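You operate a simulated robot arm through the tools that you are given. There is no shell and no other tool.

You run a simulated robot arm. Do the job below in one go: nothing can be reset, and whatever is moved stays where it is left.

## Task
Clear the red lead off the disc player and play the disc.
Fine: lead on the mat; volume knob to its low mark first, lid shut, play, then volume to its middle mark.

It is judged by the outcome, as a careful person would: the job done as asked, and still so three seconds after it is handed in. It fails if anything else is knocked over, pushed out of place, dropped, spilled or broken. Lids that push on must go on centred and level and be pressed home; caps that screw on are set level and turned clockwise until they are tight.

## Robot
A 7-joint arm with a two-finger parallel gripper on a trunk, on a base that moves. Base frame: it is fixed to the floor where the robot stands at the start and does not move with it; the origin is under the middle of the robot, x ahead of it, y to its left, z up; the surface under the hand at the start is at about z = 0.84. Units: m, degrees, N and s.
With the tool pointing down near the work surface it reaches from about 0.34 to 0.72 m from the robot's upright axis, wherever it stands. Its first joint turns from -143.0 to 143.0 degrees. Places, roughly: hub of the disc player [0.7, -0.1, 0.9]; lead [-1.5, 2, 0.5]; mat [0.8, 1, 0.8]; player lid [0.7, -0.1, 1]; player play key [0.6, 0, 0.9]; player stop key [0.6, -0.1, 0.9]; player volume knob [0.6, -0.1, 0.9]. Payload 3 kg.
The tool frame sits at the grasp point between the pads (the TCP): z along the fingers, y along the line on which they close. The tips reach 0.03 m beyond it. Largest opening 0.11 m; finger width 0.02, thickness 0.01; the body of the gripper, 0.048 by 0.112 m, starts 0.055 m behind the TCP.
Orientation is told as [roll, pitch, yaw] about the base's x, y, z axes, in that order, counted from this pose: with the fingers straight down and closing along the base's y, the tool's x points along the base's -x, its y along +y and its z along -z.

## Interface
- The arm moves only by the tool play_rows. Its argument "commands" is a list of rows, each an object of numbers (a shift or turn left out is 0, a gripper value left out holds the last): "tx", "ty", "tz": the shift along the tool's x, y, z in m; "rx", "ry", "rz": the turn, a rotation vector about the tool's x, y, z in degrees; "fingers": the opening, from 0 (shut) to 1 (fully open). In form: [{"tx": .., "ty": .., "tz": .., "rx": .., "ry": .., "rz": .., "fingers": ..}, ...]. A call has 1 to 20 rows; each row shifts and turns the commanded pose from where the row before left it, along the tool's axes as they then stand. Rows are played at 5 a second. More than 0.05 m and 8.6 degrees between two rows, or a gripper value outside its range, and nothing of the call is played. Where a pose cannot be reached the arm comes as near as it can. A force on the tool above 40 N (or 10 N above the force at the start of the call, whichever is more), or a blocked arm, ends the call early, and 0.2 s more pass. Each finger travels about 0.108 m/s and halts on what it meets, pressing with about 28 N; the grip force reading is that of the motor and also rises with nothing between the fingers. The clock runs only during rows and for 0.2 s after the last one: add rows that do not move to give the fingers time. It gives the time, the measured TCP pose, the force on the tool (base axes), the opening and the grip force at its end, in the units of the frame above (readings bear some noise), with the torque about the TCP (base axes, N m) and any sound that the robot's microphone picked up.
- Cameras (640 x 400 px; columns grow to the right, rows downward): "scene" is now at [0.1585, 0.0299, 1.6899]; the picture's right is [0.31, -0.95, -0.00], its down [-0.72, -0.24, -0.65] and it looks along [0.62, 0.21, -0.76] (base axes); focal length 280 px, centre (320, 200). "wrist" rides on the gripper at [0.072, 0.017, -0.103] in the tool frame; the picture's right is [-0.23, 0.97, 0.00], its down [-0.76, -0.18, -0.62] and it looks along [-0.61, -0.14, 0.78] (tool axes); focal length 222 px, centre (320, 200). There is no depth. A picture from a camera that has moved, and an enlarged one, comes with that camera's place and axes in the base frame and with its lens. The place of the scene camera against the robot may be out by one fixed shift of up to 0.018 m in any direction.
- get_image(camera): a new picture of that camera. It takes no simulated time.
- slide_trunk(by): slides the trunk up (or, below 0, down) by that many m; the arm and the scene camera ride with it, the base frame stays. It gives what a move gives, with no picture.
- base_move(legs): drives the robot by 1 to 6 legs, each [ahead, left, turn to the left] in m, m and degrees, along the robot's own axes; the way and the turn of a leg run together, so that a leg with both is an arc; at most 1.5 m and 180 degrees a leg. The arm and the cameras ride along, it lands a little off, and it stops where it bumps. It gives what a move gives.
- pan_tilt(pan, tilt): turns the head with the scene camera to pan (to the left, within 86 degrees either way) and tilt (down, from -29 to 69), counted from straight ahead of the robot. It gives what a move gives.
- close_up(camera, box): a new picture of the part [left, top, right, bottom] of that camera's present view, enlarged. It takes no simulated time.
- sign_off(): hands the job in; it is judged then, once.

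Nothing tells you exact positions but the pictures and the camera data. Unless the task says otherwise, let go and move clear before handing in.

The tools are called by a JSON object that holds its "method" and its "body". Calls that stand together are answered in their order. play_rows: Moves the arm, as the interface text tells. Its arguments: {"type":"object","properties":{"commands":{"type":"array","items":{"type":"object","properties":{"tx":{"type":"number"},"ty":{"type":"number"},"tz":{"type":"number"},"rx":{"type":"number"},"ry":{"type":"number"},"rz":{"type":"number"},"fingers":{"type":"number"}}}}},"required":["commands"]} The other tools are called the same way: slide_trunk (by) moves the trunk up or down; base_move (legs) drives the base; pan_tilt (pan, tilt) turns the head that bears the scene camera; get_image (camera) takes a picture; close_up (camera, box) takes an enlarged picture of a part of a camera's view; sign_off () hands the job in.

At the start:

```text
time: 0.0
ee_pos: [0.6163, 0.1493, 1.2417]
tcp_rot: [0.1, 0.0, 0.1]
force: [0.5, 0.7, 0.8]
ft_torque: [0.01, 0.03, 0.03]
finger_gap: 0.1101
grasp_force: 0.1
trunk travel left (down, up): [-0.825, 0.065]
robot x, y, heading: [0.0042, 0.0017, -0.2]
head pan, tilt (commanded): [18.3, 49.1]
```

scene: 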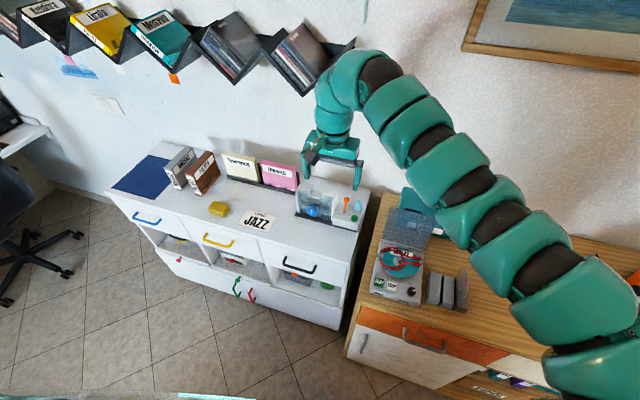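
wrist: 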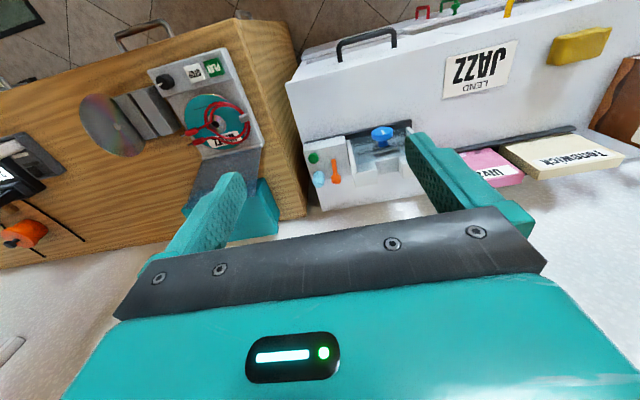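

I see a disc player with its lid open and a red lead lying over the disc, on a wooden cabinet to the right; a blue mat lies at the far left of the white cabinet. First I take closer looks.

{"method": "close_up", "body": {"camera": "scene", "box": [340, 180, 500, 320]}}

{"method": "close_up", "body": {"camera": "wrist", "box": [70, 20, 310, 230]}}

{"method": "close_up", "body": {"camera": "scene", "box": [90, 130, 250, 230]}}

```text
2.86 times, centred on (420, 250) of scene
camera zoom: at [0.1585, 0.0299, 1.6899], right [0.31, -0.95, 0.0], down [-0.72, -0.24, -0.65], along [0.62, 0.21, -0.76], focal length 800 px, centre (34, 57)
```

zoom: 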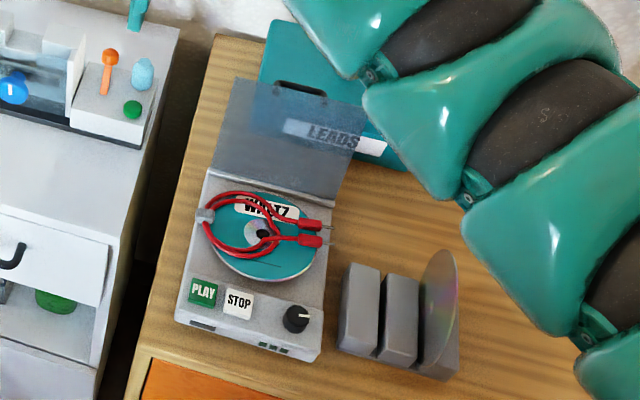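

```text
1.90 times, centred on (190, 125) of wrist
camera zoom: at [0.544, 0.1658, 1.3435], right [0.23, 0.97, 0.0], down [0.76, -0.18, 0.62], along [0.61, -0.14, -0.78], focal length 423 px, centre (568, 343)
```

zoom: 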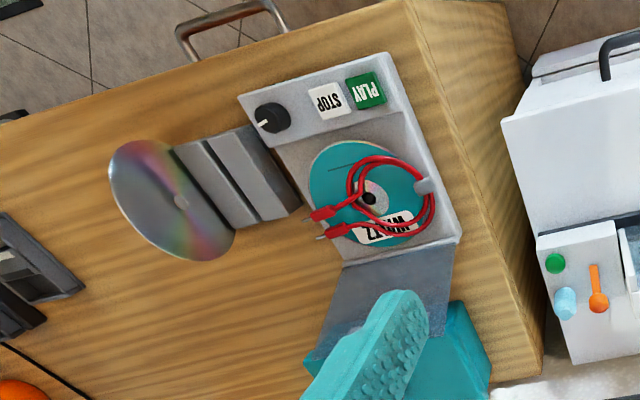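

```text
4.00 times, centred on (170, 180) of scene
camera zoom: at [0.1585, 0.0299, 1.6899], right [0.31, -0.95, 0.0], down [-0.72, -0.24, -0.65], along [0.62, 0.21, -0.76], focal length 1120 px, centre (920, 280)
```

zoom: 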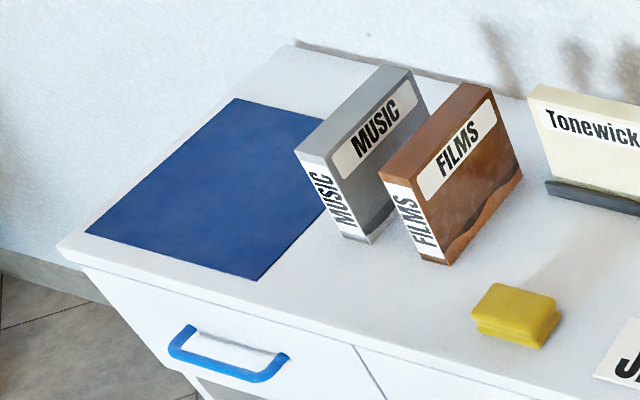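

The player's hub seems to be near (0.656, -0.08, 0.88) and the mat spans roughly x 0.65–0.88, y 0.89–1.10. I move the hand over toward the player for a closer look.

{"method": "play_rows", "body": {"commands": [{"tx": 0.012, "ty": -0.0286, "tz": 0.01}, {"tx": 0.012, "ty": -0.0286, "tz": 0.01}, {"tx": 0.012, "ty": -0.0286, "tz": 0.01}, {"tx": 0.012, "ty": -0.0286, "tz": 0.01}, {"tx": 0.012, "ty": -0.0286, "tz": 0.01}, {"tx": 0.012, "ty": -0.0286, "tz": 0.01}, {"tx": 0.012, "ty": -0.0286, "tz": 0.01}, {"tx": 0.012, "ty": -0.0286, "tz": 0.01}]}}

```text
time: 1.8
ee_pos: [0.6114, 0.1402, 1.2369]
tcp_rot: [0.0, -0.1, 0.0]
force: [0.2, -0.3, -0.2]
ft_torque: [-0.01, -0.04, 0.01]
finger_gap: 0.11
grasp_force: 0.1
out of reach, approached as far as the arm can: row 1, 2, 3, 4, 5, 6, 7, 8
trunk travel left (down, up): [-0.825, 0.065]
robot x, y, heading: [-0.001, 0.002, -0.0]
head pan, tilt (commanded): [18.3, 49.1]
```

The hand barely moved: it is near a limit of the arm there. I look at the present picture and try smaller moves in different directions.

{"method": "play_rows", "body": {"commands": [{"tz": 0.03}, {"tz": 0.03}]}}

{"method": "get_image", "body": {"camera": "scene"}}

```text
time: 2.4
ee_pos: [0.6144, 0.1385, 1.2079]
tcp_rot: [0.1, 0.2, -0.3]
force: [-0.2, 0.5, -0.1]
ft_torque: [0.01, -0.04, 0.02]
finger_gap: 0.1101
grasp_force: 0.0
out of reach, approached as far as the arm can: row 1, 2
trunk travel left (down, up): [-0.825, 0.065]
robot x, y, heading: [-0.0009, -0.002, 0.2]
head pan, tilt (commanded): [18.3, 49.1]
```

```text
taken
camera scene: at [0.158, 0.0297, 1.69], right [0.31, -0.95, 0.0], down [-0.72, -0.24, -0.65], along [0.62, 0.21, -0.76], focal length 280 px, centre (320, 200)
```

scene: 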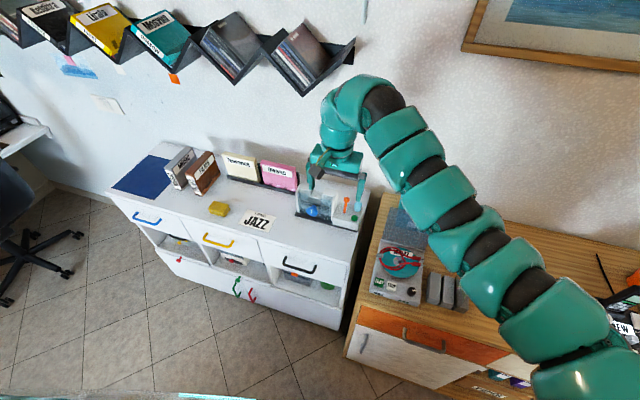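

{"method": "play_rows", "body": {"commands": [{"tz": 0.02}, {"tz": 0.02}, {"tz": 0.02}, {"tz": 0.02}]}}

```text
time: 3.4
ee_pos: [0.6143, 0.1384, 1.2069]
tcp_rot: [0.0, 0.2, -0.3]
force: [0.7, -0.8, -0.2]
ft_torque: [-0.02, 0.01, 0.01]
finger_gap: 0.11
grasp_force: 0.1
out of reach, approached as far as the arm can: row 1, 2, 3, 4
trunk travel left (down, up): [-0.825, 0.065]
robot x, y, heading: [-0.0026, -0.0038, -0.2]
head pan, tilt (commanded): [18.3, 49.1]
```

{"method": "play_rows", "body": {"commands": [{"ty": -0.02}, {"ty": -0.02}]}}

{"method": "play_rows", "body": {"commands": [{"tx": 0.02}, {"tx": 0.02}]}}

{"method": "play_rows", "body": {"commands": [{"tx": -0.02}, {"tx": -0.02}]}}

```text
time: 4.0
ee_pos: [0.6141, 0.1375, 1.2075]
tcp_rot: [0.0, 0.2, -0.3]
force: [0.0, 0.3, 0.0]
ft_torque: [-0.03, 0.0, 0.0]
finger_gap: 0.1099
grasp_force: 0.1
out of reach, approached as far as the arm can: row 1, 2
trunk travel left (down, up): [-0.825, 0.065]
robot x, y, heading: [0.0027, 0.0022, -0.0]
head pan, tilt (commanded): [18.3, 49.1]
```

```text
time: 4.6
ee_pos: [0.6138, 0.1378, 1.2067]
tcp_rot: [-0.1, 0.2, -0.2]
force: [-0.4, -0.2, 0.4]
ft_torque: [-0.01, 0.01, -0.01]
finger_gap: 0.1096
grasp_force: 0.0
out of reach, approached as far as the arm can: row 1, 2
trunk travel left (down, up): [-0.825, 0.065]
robot x, y, heading: [-0.0004, -0.0029, -0.0]
head pan, tilt (commanded): [18.3, 49.1]
```

```text
time: 5.2
ee_pos: [0.6545, 0.1377, 1.2079]
tcp_rot: [0.0, 0.1, 0.0]
force: [0.4, 0.3, 0.9]
ft_torque: [0.01, -0.01, 0.02]
finger_gap: 0.11
grasp_force: 0.1
trunk travel left (down, up): [-0.825, 0.065]
robot x, y, heading: [0.0, -0.0009, -0.2]
head pan, tilt (commanded): [18.3, 49.1]
```

Outward motion works, so the hand was at the arm's inner limit at this height. I swing sideways at the larger radius, then try going down.

{"method": "play_rows", "body": {"commands": [{"tx": -0.01, "ty": -0.025}, {"tx": -0.01, "ty": -0.025}, {"tx": 0, "ty": -0.025}, {"ty": -0.025}, {"ty": -0.025}, {"ty": -0.025}, {"ty": -0.025}, {"ty": -0.025}]}}

```text
time: 7.0
ee_pos: [0.6737, 0.0146, 1.2092]
tcp_rot: [0.0, 0.0, 0.0]
force: [-0.4, -0.2, 0.1]
ft_torque: [0.0, 0.03, 0.0]
finger_gap: 0.1101
grasp_force: 0.0
out of reach, approached as far as the arm can: row 6, 7, 8
trunk travel left (down, up): [-0.825, 0.065]
robot x, y, heading: [-0.0006, -0.0022, -0.2]
head pan, tilt (commanded): [18.3, 49.1]
```

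{"method": "get_image", "body": {"camera": "scene"}}

{"method": "get_image", "body": {"camera": "wrist"}}

```text
taken
camera scene: at [0.1586, 0.0302, 1.6899], right [0.31, -0.95, 0.0], down [-0.72, -0.24, -0.65], along [0.62, 0.21, -0.76], focal length 280 px, centre (320, 200)
```

scene: 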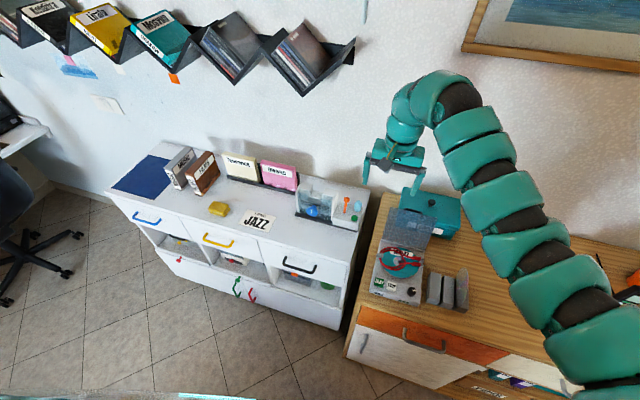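

```text
taken
camera wrist: at [0.6026, 0.0298, 1.3115], right [0.23, 0.97, 0.0], down [0.76, -0.18, 0.62], along [0.61, -0.14, -0.78], focal length 222 px, centre (320, 200)
```

wrist: 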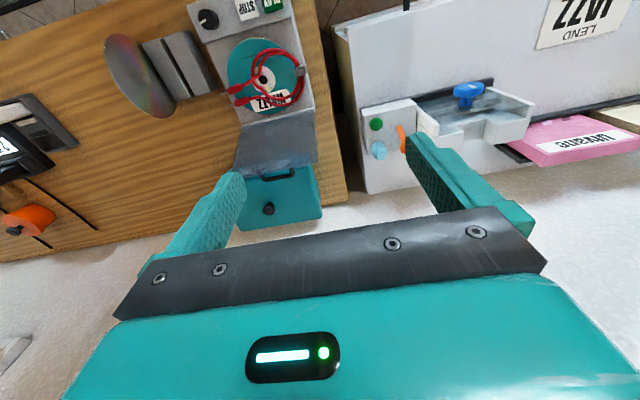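

{"method": "play_rows", "body": {"commands": [{"tz": 0.03}, {"tz": 0.03}, {"tz": 0.03}]}}

```text
time: 7.8
ee_pos: [0.6753, 0.0136, 1.1997]
tcp_rot: [-0.1, 0.0, -0.1]
force: [0.1, 0.5, -0.4]
ft_torque: [-0.03, -0.02, 0.01]
finger_gap: 0.11
grasp_force: 0.0
out of reach, approached as far as the arm can: row 1, 2, 3
trunk travel left (down, up): [-0.825, 0.065]
robot x, y, heading: [0.0015, -0.0001, 0.1]
head pan, tilt (commanded): [18.3, 49.1]
```

{"method": "pan_tilt", "body": {"pan": -50, "tilt": 55}}

{"method": "get_image", "body": {"camera": "scene"}}

```text
time: 9.2
ee_pos: [0.6762, 0.0133, 1.1975]
tcp_rot: [0.0, 0.2, -0.1]
force: [-0.1, -0.2, 0.8]
ft_torque: [0.01, 0.01, -0.01]
finger_gap: 0.1103
grasp_force: 0.0
trunk travel left (down, up): [-0.825, 0.065]
robot x, y, heading: [0.0032, -0.001, -0.1]
head pan, tilt (commanded): [-50.0, 55.0]
```

```text
taken
camera scene: at [0.131, -0.0498, 1.6822], right [-0.77, -0.64, 0.0], down [-0.53, 0.63, -0.57], along [0.37, -0.44, -0.82], focal length 280 px, centre (320, 200)
```

scene: 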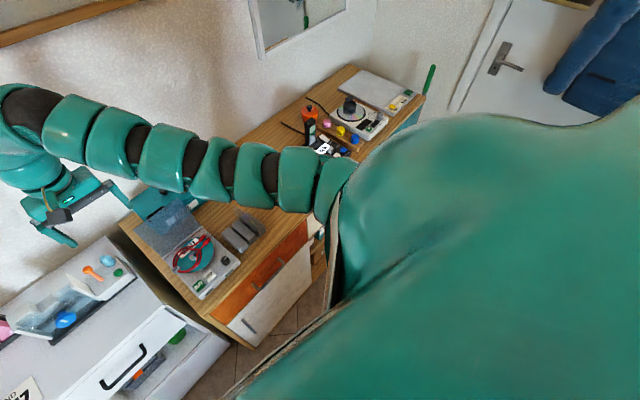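

{"method": "play_rows", "body": {"commands": [{"tx": -0.02, "tz": 0.02}, {"tx": -0.02, "tz": 0.02}, {"tx": 0, "tz": 0.02}]}}

```text
time: 10.0
ee_pos: [0.7148, 0.0128, 1.138]
tcp_rot: [0.0, 0.1, 0.1]
force: [-0.5, 0.0, 0.9]
ft_torque: [0.01, 0.02, 0.01]
finger_gap: 0.11
grasp_force: 0.2
trunk travel left (down, up): [-0.825, 0.065]
robot x, y, heading: [-0.0033, 0.0003, 0.1]
head pan, tilt (commanded): [-50.0, 55.0]
```

{"method": "play_rows", "body": {"commands": [{"tz": 0.02}, {"tz": 0.02}, {"tz": 0.02}]}}

```text
time: 10.8
ee_pos: [0.7161, 0.0132, 1.0798]
tcp_rot: [0.1, -0.1, 0.1]
force: [0.3, 0.0, -0.3]
ft_torque: [0.01, 0.0, -0.02]
finger_gap: 0.11
grasp_force: 0.1
trunk travel left (down, up): [-0.825, 0.065]
robot x, y, heading: [0.0022, 0.0024, -0.1]
head pan, tilt (commanded): [-50.0, 55.0]
```

{"method": "play_rows", "body": {"commands": [{"tx": 0.02}, {"tx": 0.02}, {"tx": 0.02}, {"tx": 0.02}, {"tx": 0.02}]}}

{"method": "get_image", "body": {"camera": "wrist"}}

```text
time: 12.0
ee_pos: [0.6586, 0.0236, 1.064]
tcp_rot: [-0.1, 0.0, -0.1]
force: [0.7, -0.9, 0.7]
ft_torque: [-0.04, -0.02, 0.02]
finger_gap: 0.1098
grasp_force: 0.1
out of reach, approached as far as the arm can: row 2, 3, 4, 5
trunk travel left (down, up): [-0.825, 0.065]
robot x, y, heading: [-0.0018, -0.0014, -0.0]
head pan, tilt (commanded): [-50.0, 55.0]
```

```text
taken
camera wrist: at [0.5883, 0.0403, 1.1665], right [0.23, 0.97, 0.0], down [0.76, -0.18, 0.62], along [0.61, -0.14, -0.78], focal length 222 px, centre (320, 200)
```

wrist: 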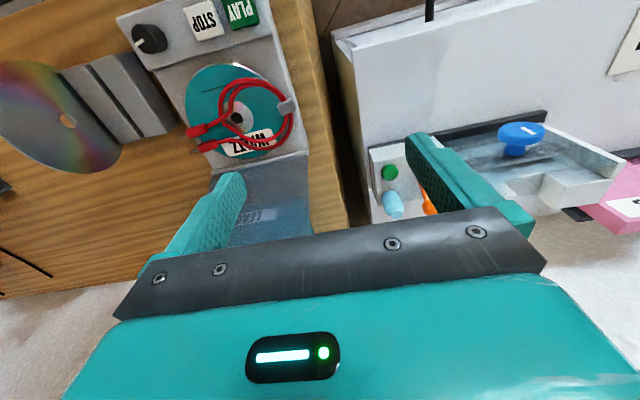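

The lid stands almost upright (hinge near x 0.715, z 0.89; top near x 0.75, z 1.03). I go lower just left of the player, where the arm's inner limit should recede, and then shift right over the player.

{"method": "play_rows", "body": {"commands": [{"tz": 0.02}, {"tz": 0.02}, {"tx": 0.01, "ty": -0.02}, {"tx": 0.01, "ty": -0.02}]}}

```text
time: 13.0
ee_pos: [0.6431, -0.0145, 1.0219]
tcp_rot: [0.0, 0.0, 0.0]
force: [0.7, -0.3, -0.6]
ft_torque: [0.01, -0.04, 0.0]
finger_gap: 0.1101
grasp_force: 0.1
trunk travel left (down, up): [-0.825, 0.065]
robot x, y, heading: [-0.0026, 0.0012, 0.0]
head pan, tilt (commanded): [-50.0, 55.0]
```

{"method": "play_rows", "body": {"commands": [{"tx": 0.02, "ty": -0.01}, {"tx": 0.02, "ty": -0.01}, {"tx": 0.02, "ty": -0.01}, {"tx": 0.02, "ty": -0.01}, {"tx": 0.02, "ty": -0.01}]}}

{"method": "get_image", "body": {"camera": "wrist"}}

```text
time: 14.2
ee_pos: [0.542, -0.0778, 1.0107]
tcp_rot: [-0.1, 0.0, 0.1]
force: [-0.1, 0.0, 0.3]
ft_torque: [0.01, -0.01, 0.02]
finger_gap: 0.1101
grasp_force: 0.0
out of reach, approached as far as the arm can: row 2, 3
trunk travel left (down, up): [-0.825, 0.065]
robot x, y, heading: [0.0004, -0.0015, -0.0]
head pan, tilt (commanded): [-50.0, 55.0]
```

```text
taken
camera wrist: at [0.4701, -0.0624, 1.1128], right [0.23, 0.97, 0.0], down [0.76, -0.18, 0.62], along [0.61, -0.14, -0.78], focal length 222 px, centre (320, 200)
```

wrist: 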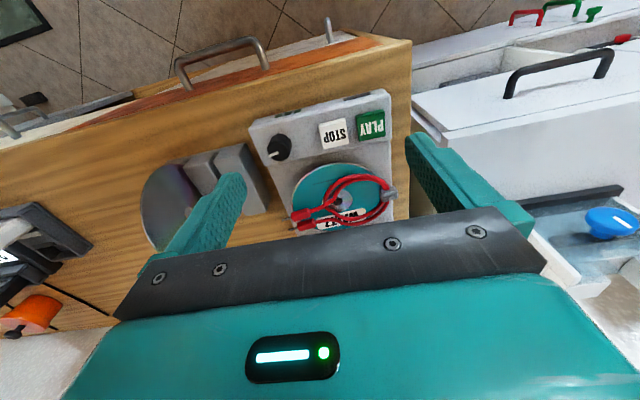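

{"method": "close_up", "body": {"camera": "wrist", "box": [240, 80, 420, 240]}}

{"method": "pan_tilt", "body": {"pan": -8, "tilt": 55}}

{"method": "get_image", "body": {"camera": "scene"}}

```text
2.50 times, centred on (330, 160) of wrist
camera zoom: at [0.4701, -0.0624, 1.1128], right [0.23, 0.97, 0.0], down [0.76, -0.18, 0.62], along [0.61, -0.14, -0.78], focal length 555 px, centre (295, 300)
```

zoom: 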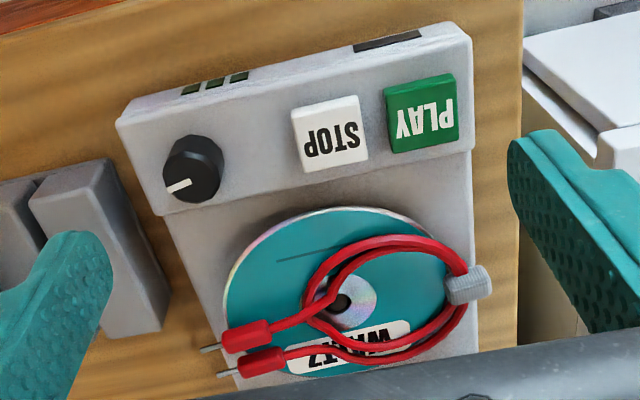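

```text
time: 15.3
ee_pos: [0.5425, -0.0778, 1.0106]
tcp_rot: [0.1, -0.1, 0.0]
force: [-0.8, -0.7, 0.0]
ft_torque: [0.03, 0.03, 0.01]
finger_gap: 0.11
grasp_force: 0.1
trunk travel left (down, up): [-0.825, 0.065]
robot x, y, heading: [-0.0012, 0.0015, -0.1]
head pan, tilt (commanded): [-8.0, 55.0]
```

```text
taken
camera scene: at [0.156, -0.0047, 1.6822], right [-0.14, -0.99, 0.0], down [-0.81, 0.11, -0.57], along [0.57, -0.08, -0.82], focal length 280 px, centre (320, 200)
```

scene: 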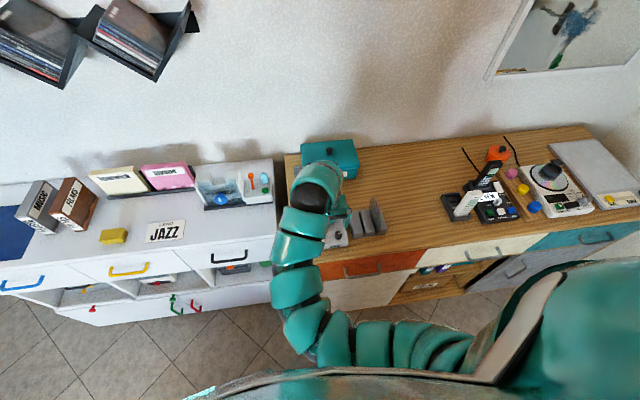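

{"method": "close_up", "body": {"camera": "wrist", "box": [266, 122, 306, 147]}}

{"method": "close_up", "body": {"camera": "wrist", "box": [280, 160, 400, 235]}}

```text
16.00 times, centred on (286, 134) of wrist
camera zoom: at [0.4709, -0.0617, 1.1126], right [0.23, 0.97, 0.0], down [0.76, -0.18, 0.62], along [0.61, -0.14, -0.78], focal length 3554 px, centre (864, 1248)
```

zoom: 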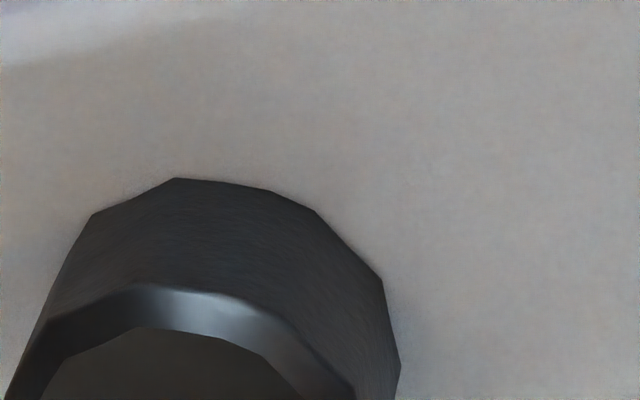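

```text
5.33 times, centred on (340, 198) of wrist
camera zoom: at [0.4709, -0.0617, 1.1126], right [0.23, 0.97, 0.0], down [0.76, -0.18, 0.62], along [0.61, -0.14, -0.78], focal length 1185 px, centre (213, 213)
```

zoom: 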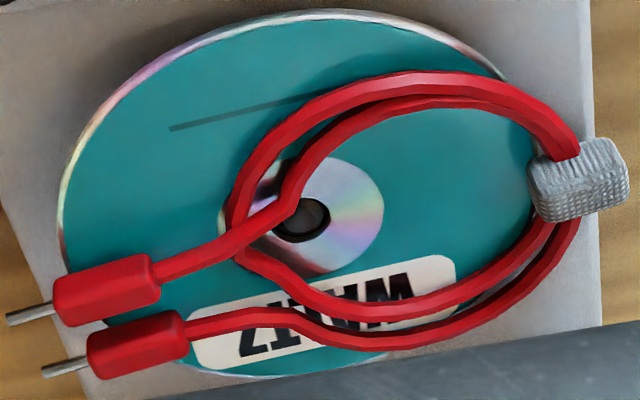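

{"method": "close_up", "body": {"camera": "wrist", "box": [248, 118, 328, 168]}}

{"method": "close_up", "body": {"camera": "wrist", "box": [308, 80, 404, 140]}}

```text
8.00 times, centred on (288, 143) of wrist
camera zoom: at [0.4709, -0.0617, 1.1126], right [0.23, 0.97, 0.0], down [0.76, -0.18, 0.62], along [0.61, -0.14, -0.78], focal length 1777 px, centre (576, 656)
```

zoom: 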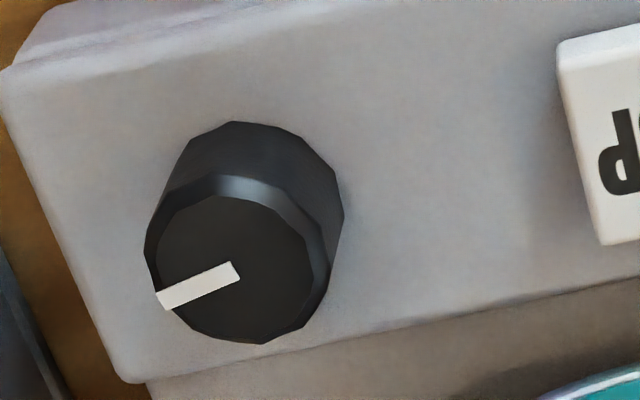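

```text
6.67 times, centred on (356, 110) of wrist
camera zoom: at [0.4709, -0.0617, 1.1126], right [0.23, 0.97, 0.0], down [0.76, -0.18, 0.62], along [0.61, -0.14, -0.78], focal length 1481 px, centre (80, 800)
```

zoom: 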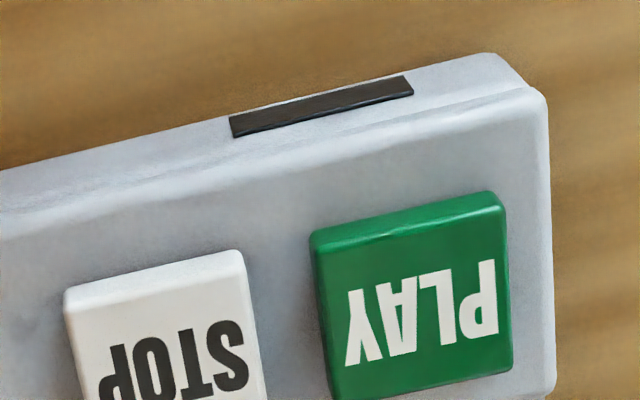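

{"method": "close_up", "body": {"camera": "wrist", "box": [250, 85, 378, 165]}}

{"method": "close_up", "body": {"camera": "wrist", "box": [250, 100, 290, 125]}}

```text
5.00 times, centred on (314, 125) of wrist
camera zoom: at [0.4709, -0.0617, 1.1126], right [0.23, 0.97, 0.0], down [0.76, -0.18, 0.62], along [0.61, -0.14, -0.78], focal length 1111 px, centre (350, 575)
```

zoom: 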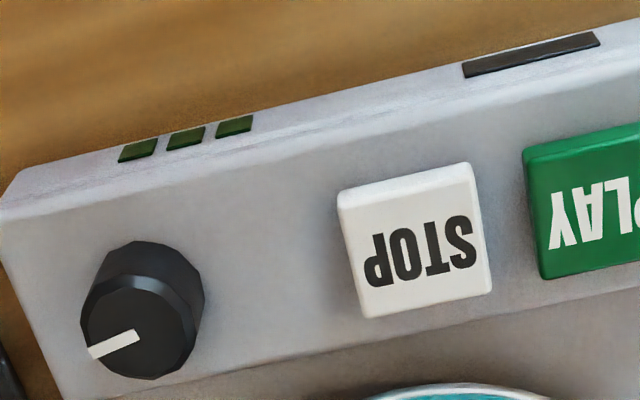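

```text
16.00 times, centred on (270, 112) of wrist
camera zoom: at [0.4709, -0.0617, 1.1126], right [0.23, 0.97, 0.0], down [0.76, -0.18, 0.62], along [0.61, -0.14, -0.78], focal length 3554 px, centre (1120, 1600)
```

zoom: 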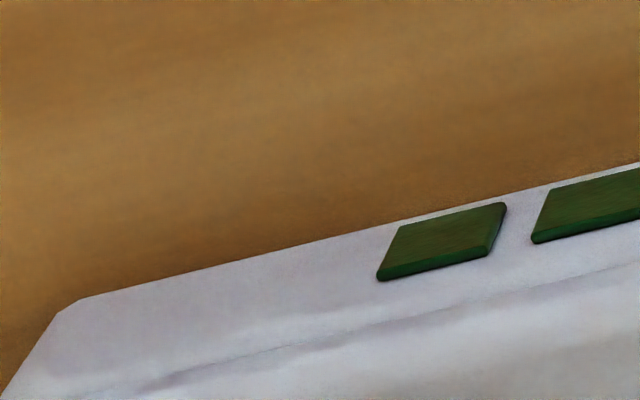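

The lead is a red loop held by a grey tie at the left rim of the player, near (0.656, -0.015, 0.887); the three green lamps on the front likely show volume, and the knob now points to about 3 o'clock. I move nearer above the tie to fix its place with a second view.

{"method": "play_rows", "body": {"commands": [{"tx": -0.0175, "ty": 0.0127, "tz": 0.002}, {"tx": -0.0175, "ty": 0.0127, "tz": 0.002}, {"tx": -0.0175, "ty": 0.0127, "tz": 0.002}, {"tx": -0.0175, "ty": 0.0127, "tz": 0.002}, {"tx": -0.0175, "ty": 0.0127, "tz": 0.002}, {}]}}

{"method": "get_image", "body": {"camera": "wrist"}}

{"method": "close_up", "body": {"camera": "wrist", "box": [200, 80, 360, 180]}}

```text
time: 16.7
ee_pos: [0.6312, -0.0129, 1.0004]
tcp_rot: [0.1, 0.0, 0.1]
force: [0.2, 0.4, -0.2]
ft_torque: [0.01, 0.02, 0.02]
finger_gap: 0.1098
grasp_force: 0.1
trunk travel left (down, up): [-0.825, 0.065]
robot x, y, heading: [0.0003, 0.0003, -0.2]
head pan, tilt (commanded): [-8.0, 55.0]
```

```text
taken
camera wrist: at [0.5587, 0.0031, 1.1031], right [0.23, 0.97, 0.0], down [0.76, -0.18, 0.62], along [0.61, -0.14, -0.78], focal length 222 px, centre (320, 200)
```

wrist: 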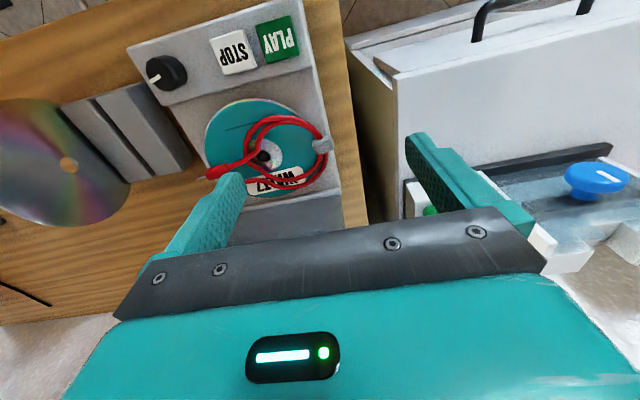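

```text
4.00 times, centred on (280, 130) of wrist
camera zoom: at [0.5587, 0.0031, 1.1031], right [0.23, 0.97, 0.0], down [0.76, -0.18, 0.62], along [0.61, -0.14, -0.78], focal length 888 px, centre (480, 480)
```

zoom: 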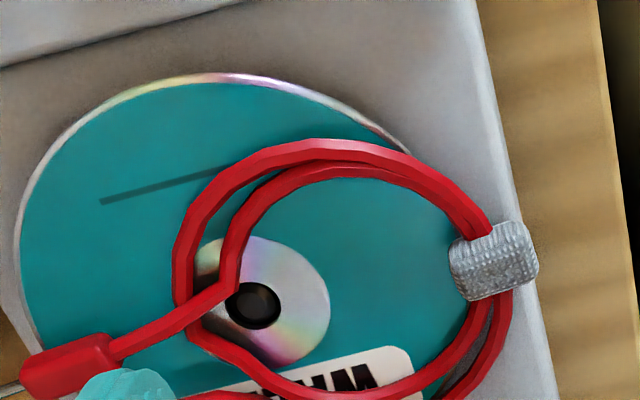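

The tie is at about (0.655, -0.017, 0.889), turned some 8° from the y axis. I align over it with a partly closed gripper and descend to just above before checking.

{"method": "play_rows", "body": {"commands": [{"tx": -0.0238, "ty": -0.0037, "fingers": 0.42}, {"rz": -7}, {"tz": 0.015}, {"tz": 0.015}, {"tz": 0.015}, {"tz": 0.01}, {"tz": 0.01}, {}]}}

{"method": "get_image", "body": {"camera": "wrist"}}

{"method": "close_up", "body": {"camera": "wrist", "box": [240, 100, 400, 200]}}

```text
time: 18.5
ee_pos: [0.6537, -0.0185, 0.9378]
tcp_rot: [0.1, 0.1, 7.1]
force: [0.5, -0.3, 0.0]
ft_torque: [0.02, 0.07, -0.01]
finger_gap: 0.0463
grasp_force: 0.1
trunk travel left (down, up): [-0.825, 0.065]
robot x, y, heading: [0.0023, -0.0008, 0.1]
head pan, tilt (commanded): [-8.0, 55.0]
```

```text
taken
camera wrist: at [0.5804, -0.0109, 1.0406], right [0.11, 0.99, 0.0], down [0.78, -0.08, 0.62], along [0.62, -0.07, -0.78], focal length 222 px, centre (320, 200)
```

wrist: 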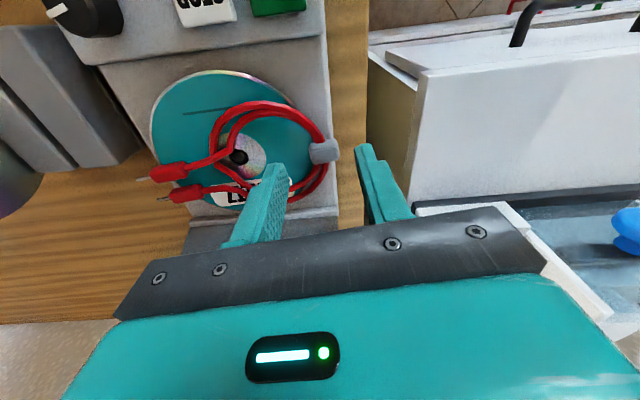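

```text
4.00 times, centred on (320, 150) of wrist
camera zoom: at [0.5804, -0.0109, 1.0406], right [0.11, 0.99, 0.0], down [0.78, -0.08, 0.62], along [0.62, -0.07, -0.78], focal length 888 px, centre (320, 400)
```

zoom: 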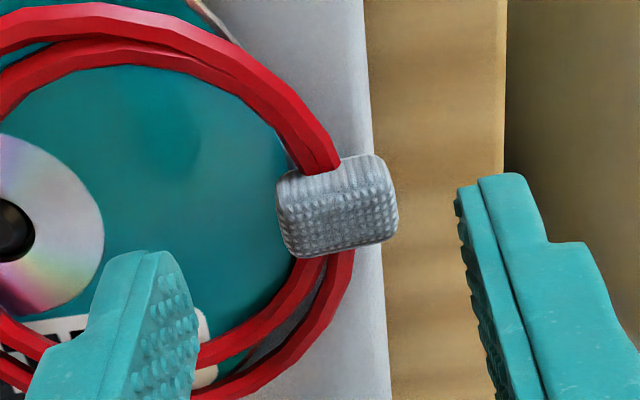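

The tie sits centred between the fingers. I go down the last 2.5 cm in small steps and then close.

{"method": "play_rows", "body": {"commands": [{"tx": -0.0015, "ty": 0.002, "tz": 0.006}, {"tz": 0.006}, {"tz": 0.005}, {"tz": 0.004}, {"tz": 0.003}, {}]}}

{"method": "close_up", "body": {"camera": "wrist", "box": [240, 100, 400, 200]}}

```text
time: 19.4
ee_pos: [0.6547, -0.0159, 0.9253]
tcp_rot: [0.1, -0.5, 7.0]
force: [-9.9, 1.8, 29.3]
ft_torque: [-0.94, 0.41, -0.34]
finger_gap: 0.0454
grasp_force: 0.1
trunk travel left (down, up): [-0.825, 0.065]
robot x, y, heading: [-0.0004, -0.0019, 0.4]
head pan, tilt (commanded): [-8.0, 55.0]
stopped in row 4: the force on the tool passed its limit at 45 N (the readings are from after the stop); the commanded pose is now the measured one
```

```text
4.00 times, centred on (320, 150) of wrist
camera zoom: at [0.5808, -0.0082, 1.0273], right [0.11, 0.99, 0.0], down [0.77, -0.09, 0.63], along [0.63, -0.07, -0.78], focal length 888 px, centre (320, 400)
```

zoom: 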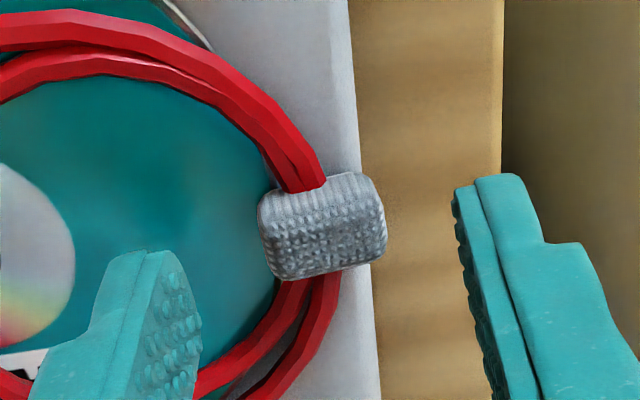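

The right fingertip met something (most likely the disc surface or the lead) higher than expected. I back off upward and look again.

{"method": "play_rows", "body": {"commands": [{"tz": -0.005}, {"tz": -0.005}, {}]}}

{"method": "close_up", "body": {"camera": "wrist", "box": [140, 50, 380, 220]}}

```text
time: 20.2
ee_pos: [0.6567, -0.0168, 0.9295]
tcp_rot: [0.0, -0.3, 6.9]
force: [0.1, 1.0, -0.4]
ft_torque: [-0.02, 0.0, 0.01]
finger_gap: 0.0462
grasp_force: 0.0
trunk travel left (down, up): [-0.825, 0.065]
robot x, y, heading: [0.0003, 0.0, 0.0]
head pan, tilt (commanded): [-8.0, 55.0]
```

```text
2.35 times, centred on (260, 135) of wrist
camera zoom: at [0.5832, -0.0088, 1.0333], right [0.11, 0.99, 0.0], down [0.77, -0.09, 0.63], along [0.62, -0.07, -0.78], focal length 523 px, centre (461, 353)
```

zoom: 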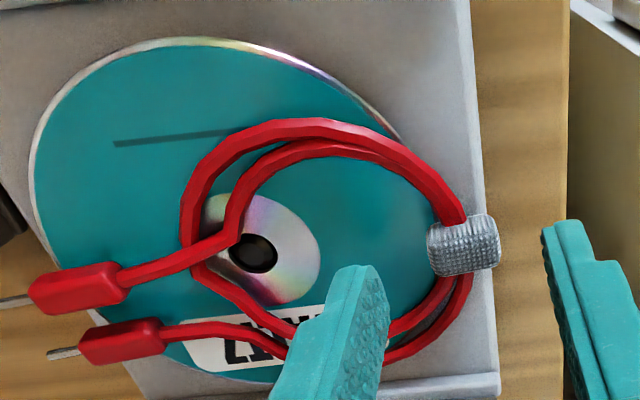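

Nothing has shifted; the disc surface is evidently at about z 0.887–0.89. I descend to just above it and close on the tie.

{"method": "play_rows", "body": {"commands": [{"tx": 0.001, "tz": 0.003}, {"tz": 0.003}, {"tz": 0.001}, {}]}}

```text
time: 21.2
ee_pos: [0.6563, -0.0166, 0.9252]
tcp_rot: [0.0, -0.3, 6.9]
force: [0.0, 0.1, 9.6]
ft_torque: [-0.36, 0.04, -0.02]
finger_gap: 0.0467
grasp_force: 0.1
trunk travel left (down, up): [-0.825, 0.065]
robot x, y, heading: [0.0014, 0.0005, 0.1]
head pan, tilt (commanded): [-8.0, 55.0]
```

{"method": "close_up", "body": {"camera": "wrist", "box": [240, 130, 400, 230]}}

{"method": "get_image", "body": {"camera": "scene"}}

```text
4.00 times, centred on (320, 180) of wrist
camera zoom: at [0.582, -0.0086, 1.028], right [0.11, 0.99, 0.0], down [0.77, -0.09, 0.63], along [0.63, -0.07, -0.78], focal length 888 px, centre (320, 280)
```

zoom: 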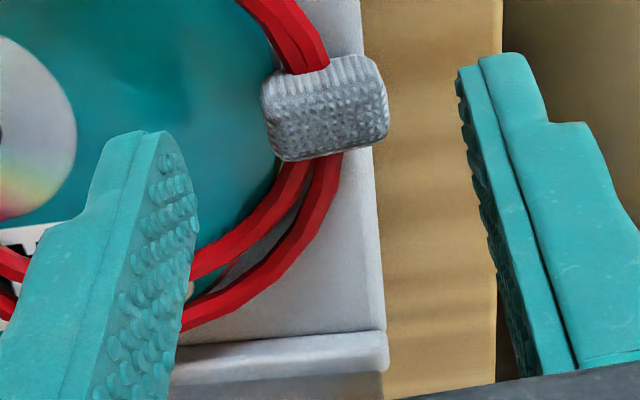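

```text
taken
camera scene: at [0.1547, -0.0046, 1.6824], right [-0.14, -0.99, 0.0], down [-0.81, 0.11, -0.57], along [0.57, -0.08, -0.82], focal length 280 px, centre (320, 200)
```

scene: 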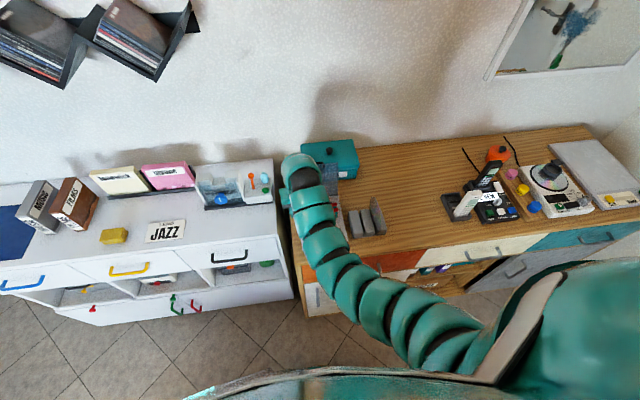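

The mark on the disc triangulates to z ≈ 0.89, so the fingertip simply rests on the disc; the tie's top is at about 0.90. I lift off by 1–2 mm and close on the upper part of the tie.

{"method": "play_rows", "body": {"commands": [{"tz": -0.0015}, {"fingers": 0.34}, {"fingers": 0.28}, {"fingers": 0.22}, {"fingers": 0.16}, {"fingers": 0.1}, {}, {}]}}

{"method": "close_up", "body": {"camera": "wrist", "box": [240, 100, 400, 200]}}

```text
time: 23.0
ee_pos: [0.6568, -0.0162, 0.9258]
tcp_rot: [0.0, -0.3, 7.0]
force: [0.2, -0.3, -0.2]
ft_torque: [0.0, 0.02, 0.02]
finger_gap: 0.0111
grasp_force: 0.0
trunk travel left (down, up): [-0.825, 0.065]
robot x, y, heading: [-0.0009, 0.0028, -0.1]
head pan, tilt (commanded): [-8.0, 55.0]
```

```text
4.00 times, centred on (320, 150) of wrist
camera zoom: at [0.5824, -0.0087, 1.0286], right [0.11, 0.99, 0.0], down [0.77, -0.08, 0.63], along [0.62, -0.07, -0.78], focal length 888 px, centre (320, 400)
```

zoom: 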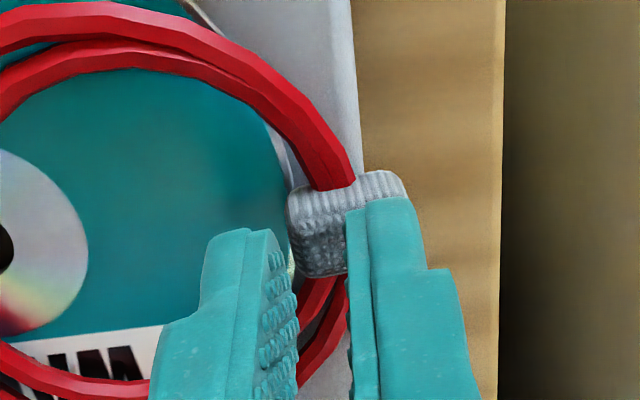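

The fingers closed over the top of the tie without touching it, so the tie is lower than the fingertip level. I feel gently downward to find its top.

{"method": "play_rows", "body": {"commands": [{"tz": 0.001}, {"tz": 0.001}, {"tz": 0.001}, {}]}}

```text
time: 24.0
ee_pos: [0.6568, -0.0158, 0.9247]
tcp_rot: [0.0, -0.5, 6.9]
force: [-0.7, -0.7, 5.3]
ft_torque: [-0.07, 0.04, 0.04]
finger_gap: 0.0112
grasp_force: 0.0
trunk travel left (down, up): [-0.825, 0.065]
robot x, y, heading: [-0.0019, 0.0005, 0.2]
head pan, tilt (commanded): [-8.0, 55.0]
```

The tie hangs lower than the disc's surface, so gripping it there is poor. I will instead pinch the two parallel strands at the near side of the loop, around (0.620, -0.055), with the fingers closing along x; I rise, shift and turn the hand.

{"method": "play_rows", "body": {"commands": [{"tz": -0.02}, {"tz": -0.02}, {"tx": 0.0206, "ty": -0.01725, "fingers": 0.36}, {"tx": 0.0206, "ty": -0.01725}, {"rz": -8.3}, {"rz": -8.3}, {"rz": -8.3}, {"rz": -8.3}, {"rz": -8.3}, {"rz": -8.3}, {"rz": -8.3}, {"rz": -8.3}, {"rz": -8.3}, {"rz": -8.3}, {}]}}

{"method": "get_image", "body": {"camera": "wrist"}}

{"method": "get_image", "body": {"camera": "scene"}}

```text
time: 27.2
ee_pos: [0.6191, -0.0552, 0.9618]
tcp_rot: [-0.3, 0.0, 90.1]
force: [0.7, -1.0, -1.2]
ft_torque: [-0.02, -0.01, 0.02]
finger_gap: 0.0397
grasp_force: 0.0
trunk travel left (down, up): [-0.825, 0.065]
robot x, y, heading: [0.0012, 0.0007, -0.2]
head pan, tilt (commanded): [-8.0, 55.0]
```

```text
taken
camera wrist: at [0.6019, -0.1287, 1.0654], right [-0.97, 0.23, 0.0], down [0.17, 0.76, 0.62], along [0.15, 0.61, -0.78], focal length 222 px, centre (320, 200)
```

wrist: 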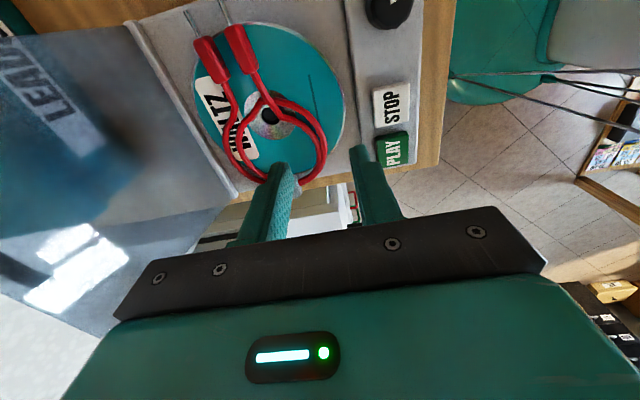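

```text
taken
camera scene: at [0.1559, -0.0046, 1.6822], right [-0.14, -0.99, 0.0], down [-0.81, 0.11, -0.57], along [0.57, -0.08, -0.82], focal length 280 px, centre (320, 200)
```

scene: 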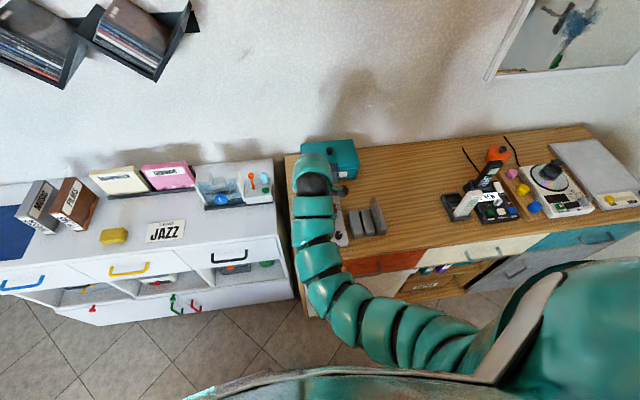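

{"method": "close_up", "body": {"camera": "wrist", "box": [180, 40, 400, 200]}}

```text
2.50 times, centred on (290, 120) of wrist
camera zoom: at [0.6019, -0.1287, 1.0654], right [-0.97, 0.23, 0.0], down [0.17, 0.76, 0.62], along [0.15, 0.61, -0.78], focal length 555 px, centre (395, 400)
```

zoom: 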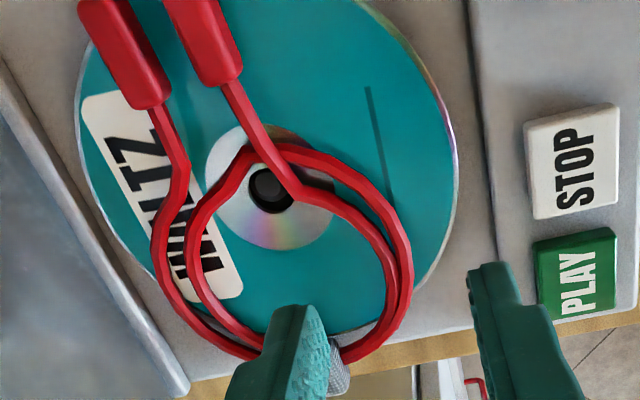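

{"method": "play_rows", "body": {"commands": [{"tx": -0.005, "ty": -0.0015, "tz": 0.01}, {"tz": 0.01}, {"tz": 0.005}, {}]}}

{"method": "close_up", "body": {"camera": "wrist", "box": [240, 100, 400, 200]}}

```text
time: 28.2
ee_pos: [0.6212, -0.0502, 0.9371]
tcp_rot: [-0.2, 0.0, 89.9]
force: [0.4, -0.3, -0.7]
ft_torque: [0.01, -0.02, -0.02]
finger_gap: 0.0395
grasp_force: 0.1
trunk travel left (down, up): [-0.825, 0.065]
robot x, y, heading: [-0.0008, 0.0009, 0.0]
head pan, tilt (commanded): [-8.0, 55.0]
```

```text
4.00 times, centred on (320, 150) of wrist
camera zoom: at [0.603, -0.1241, 1.0403], right [-0.97, 0.23, -0.01], down [0.18, 0.76, 0.62], along [0.15, 0.61, -0.78], focal length 888 px, centre (320, 400)
```

zoom: 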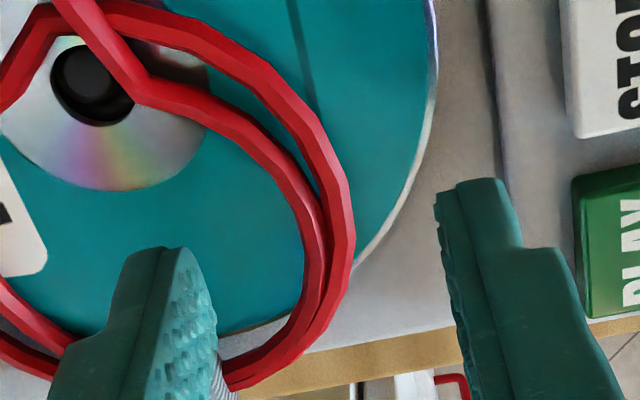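

{"method": "play_rows", "body": {"commands": [{"ty": 0.0015, "tz": 0.005}, {"tz": 0.004}, {"tz": 0.002}, {}]}}

{"method": "close_up", "body": {"camera": "wrist", "box": [240, 100, 400, 200]}}

```text
time: 29.2
ee_pos: [0.6201, -0.0504, 0.9277]
tcp_rot: [-0.4, -0.2, 89.9]
force: [-1.0, -1.1, 4.6]
ft_torque: [-0.09, -0.09, -0.04]
finger_gap: 0.039
grasp_force: 0.1
trunk travel left (down, up): [-0.825, 0.065]
robot x, y, heading: [0.0018, -0.0009, -0.0]
head pan, tilt (commanded): [-8.0, 55.0]
```

```text
4.00 times, centred on (320, 150) of wrist
camera zoom: at [0.6021, -0.1232, 1.0298], right [-0.97, 0.23, -0.01], down [0.17, 0.76, 0.62], along [0.15, 0.61, -0.78], focal length 888 px, centre (320, 400)
```

zoom: 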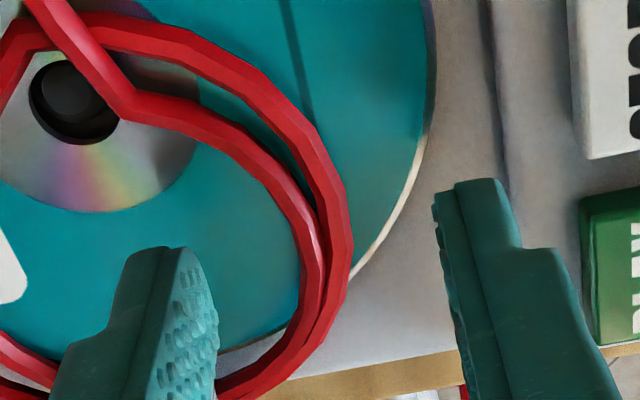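

The inner fingertip meets resistance at an even higher level here, inside the loop, so I suspect the lead's loop cannot be entered. To tell, I touch the bare disc lightly outside the loop with closed fingers.

{"method": "play_rows", "body": {"commands": [{"tz": -0.015}, {"tz": -0.01}, {"tx": 0.025, "ty": 0.0035, "fingers": 0.0}, {"tx": 0.025, "ty": 0.0035}, {}, {"tz": 0.01}, {"tz": 0.008}, {"tz": 0.005}, {}]}}

{"method": "close_up", "body": {"camera": "wrist", "box": [180, 40, 400, 200]}}

```text
time: 31.2
ee_pos: [0.6127, -0.1026, 0.9289]
tcp_rot: [-0.3, 0.0, 89.9]
force: [-0.3, 0.1, 0.0]
ft_torque: [0.0, 0.0, 0.02]
finger_gap: 0.0
grasp_force: 28.0
trunk travel left (down, up): [-0.825, 0.065]
robot x, y, heading: [-0.0026, 0.0022, -0.1]
head pan, tilt (commanded): [-8.0, 55.0]
```

```text
2.50 times, centred on (290, 120) of wrist
camera zoom: at [0.5958, -0.1744, 1.0313], right [-0.97, 0.23, -0.01], down [0.18, 0.76, 0.62], along [0.15, 0.61, -0.78], focal length 555 px, centre (395, 400)
```

zoom: 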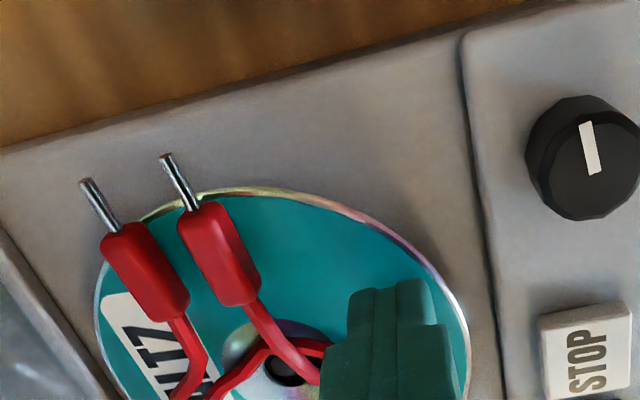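

{"method": "play_rows", "body": {"commands": [{"tz": 0.002}, {"tz": 0.002}, {}]}}

{"method": "play_rows", "body": {"commands": [{"tz": 0.0015}, {"tz": 0.0015}, {}]}}

```text
time: 32.0
ee_pos: [0.6129, -0.102, 0.9252]
tcp_rot: [-0.4, -0.1, 89.9]
force: [0.2, 0.0, 0.1]
ft_torque: [-0.01, 0.01, -0.01]
finger_gap: 0.0001
grasp_force: 28.3
trunk travel left (down, up): [-0.825, 0.065]
robot x, y, heading: [-0.0021, -0.001, -0.1]
head pan, tilt (commanded): [-8.0, 55.0]
```

```text
time: 32.8
ee_pos: [0.6128, -0.1003, 0.9214]
tcp_rot: [-0.3, -0.1, 89.8]
force: [-0.1, -0.1, -0.6]
ft_torque: [0.0, 0.04, 0.02]
finger_gap: 0.0001
grasp_force: 27.9
trunk travel left (down, up): [-0.825, 0.065]
robot x, y, heading: [0.0011, 0.0032, -0.1]
head pan, tilt (commanded): [-8.0, 55.0]
```

{"method": "play_rows", "body": {"commands": [{"tz": 0.0015}, {"tz": 0.0015}, {}]}}

{"method": "play_rows", "body": {"commands": [{"tz": 0.001}, {"tz": 0.001}, {}]}}

```text
time: 33.6
ee_pos: [0.6145, -0.1015, 0.919]
tcp_rot: [-0.3, -0.1, 89.9]
force: [0.2, -0.3, 0.5]
ft_torque: [-0.04, -0.05, -0.02]
finger_gap: 0.0
grasp_force: 27.7
trunk travel left (down, up): [-0.825, 0.065]
robot x, y, heading: [-0.0017, -0.001, 0.0]
head pan, tilt (commanded): [-8.0, 55.0]
```

```text
time: 34.4
ee_pos: [0.6138, -0.1016, 0.9183]
tcp_rot: [-0.3, 0.0, 90.0]
force: [0.6, -0.2, 1.4]
ft_torque: [0.01, 0.01, -0.01]
finger_gap: 0.0
grasp_force: 28.2
trunk travel left (down, up): [-0.825, 0.065]
robot x, y, heading: [0.0014, -0.0004, -0.0]
head pan, tilt (commanded): [-8.0, 55.0]
```

Bare disc is at z ≈ 0.888, so the lead behaves as a filled-in shape about 1 cm high. The best hold is across both plugs at the right end, closing along x from outside. I lift and study the plugs.

{"method": "play_rows", "body": {"commands": [{"tz": -0.015}, {"tz": -0.015}, {"tz": -0.01}, {}]}}

{"method": "close_up", "body": {"camera": "wrist", "box": [180, 80, 340, 180]}}

{"method": "get_image", "body": {"camera": "wrist"}}

```text
time: 35.4
ee_pos: [0.6116, -0.1018, 0.9569]
tcp_rot: [-0.3, 0.0, 90.0]
force: [-0.4, -0.2, 0.7]
ft_torque: [0.04, 0.01, -0.01]
finger_gap: 0.0
grasp_force: 27.4
trunk travel left (down, up): [-0.825, 0.065]
robot x, y, heading: [0.002, 0.0022, 0.2]
head pan, tilt (commanded): [-8.0, 55.0]
```

```text
4.00 times, centred on (260, 130) of wrist
camera zoom: at [0.5951, -0.1737, 1.0602], right [-0.97, 0.23, -0.01], down [0.18, 0.76, 0.62], along [0.15, 0.61, -0.78], focal length 888 px, centre (560, 480)
```

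zoom: 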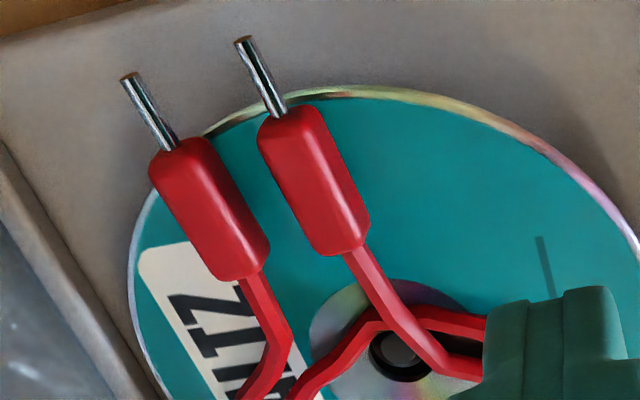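

```text
taken
camera wrist: at [0.5951, -0.1737, 1.0602], right [-0.97, 0.23, -0.01], down [0.18, 0.76, 0.62], along [0.15, 0.61, -0.78], focal length 222 px, centre (320, 200)
```

wrist: 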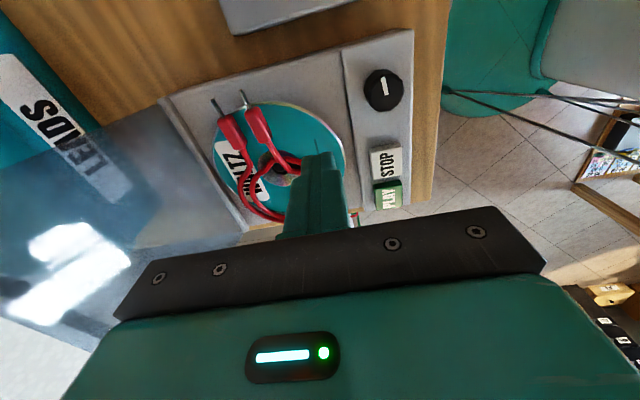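

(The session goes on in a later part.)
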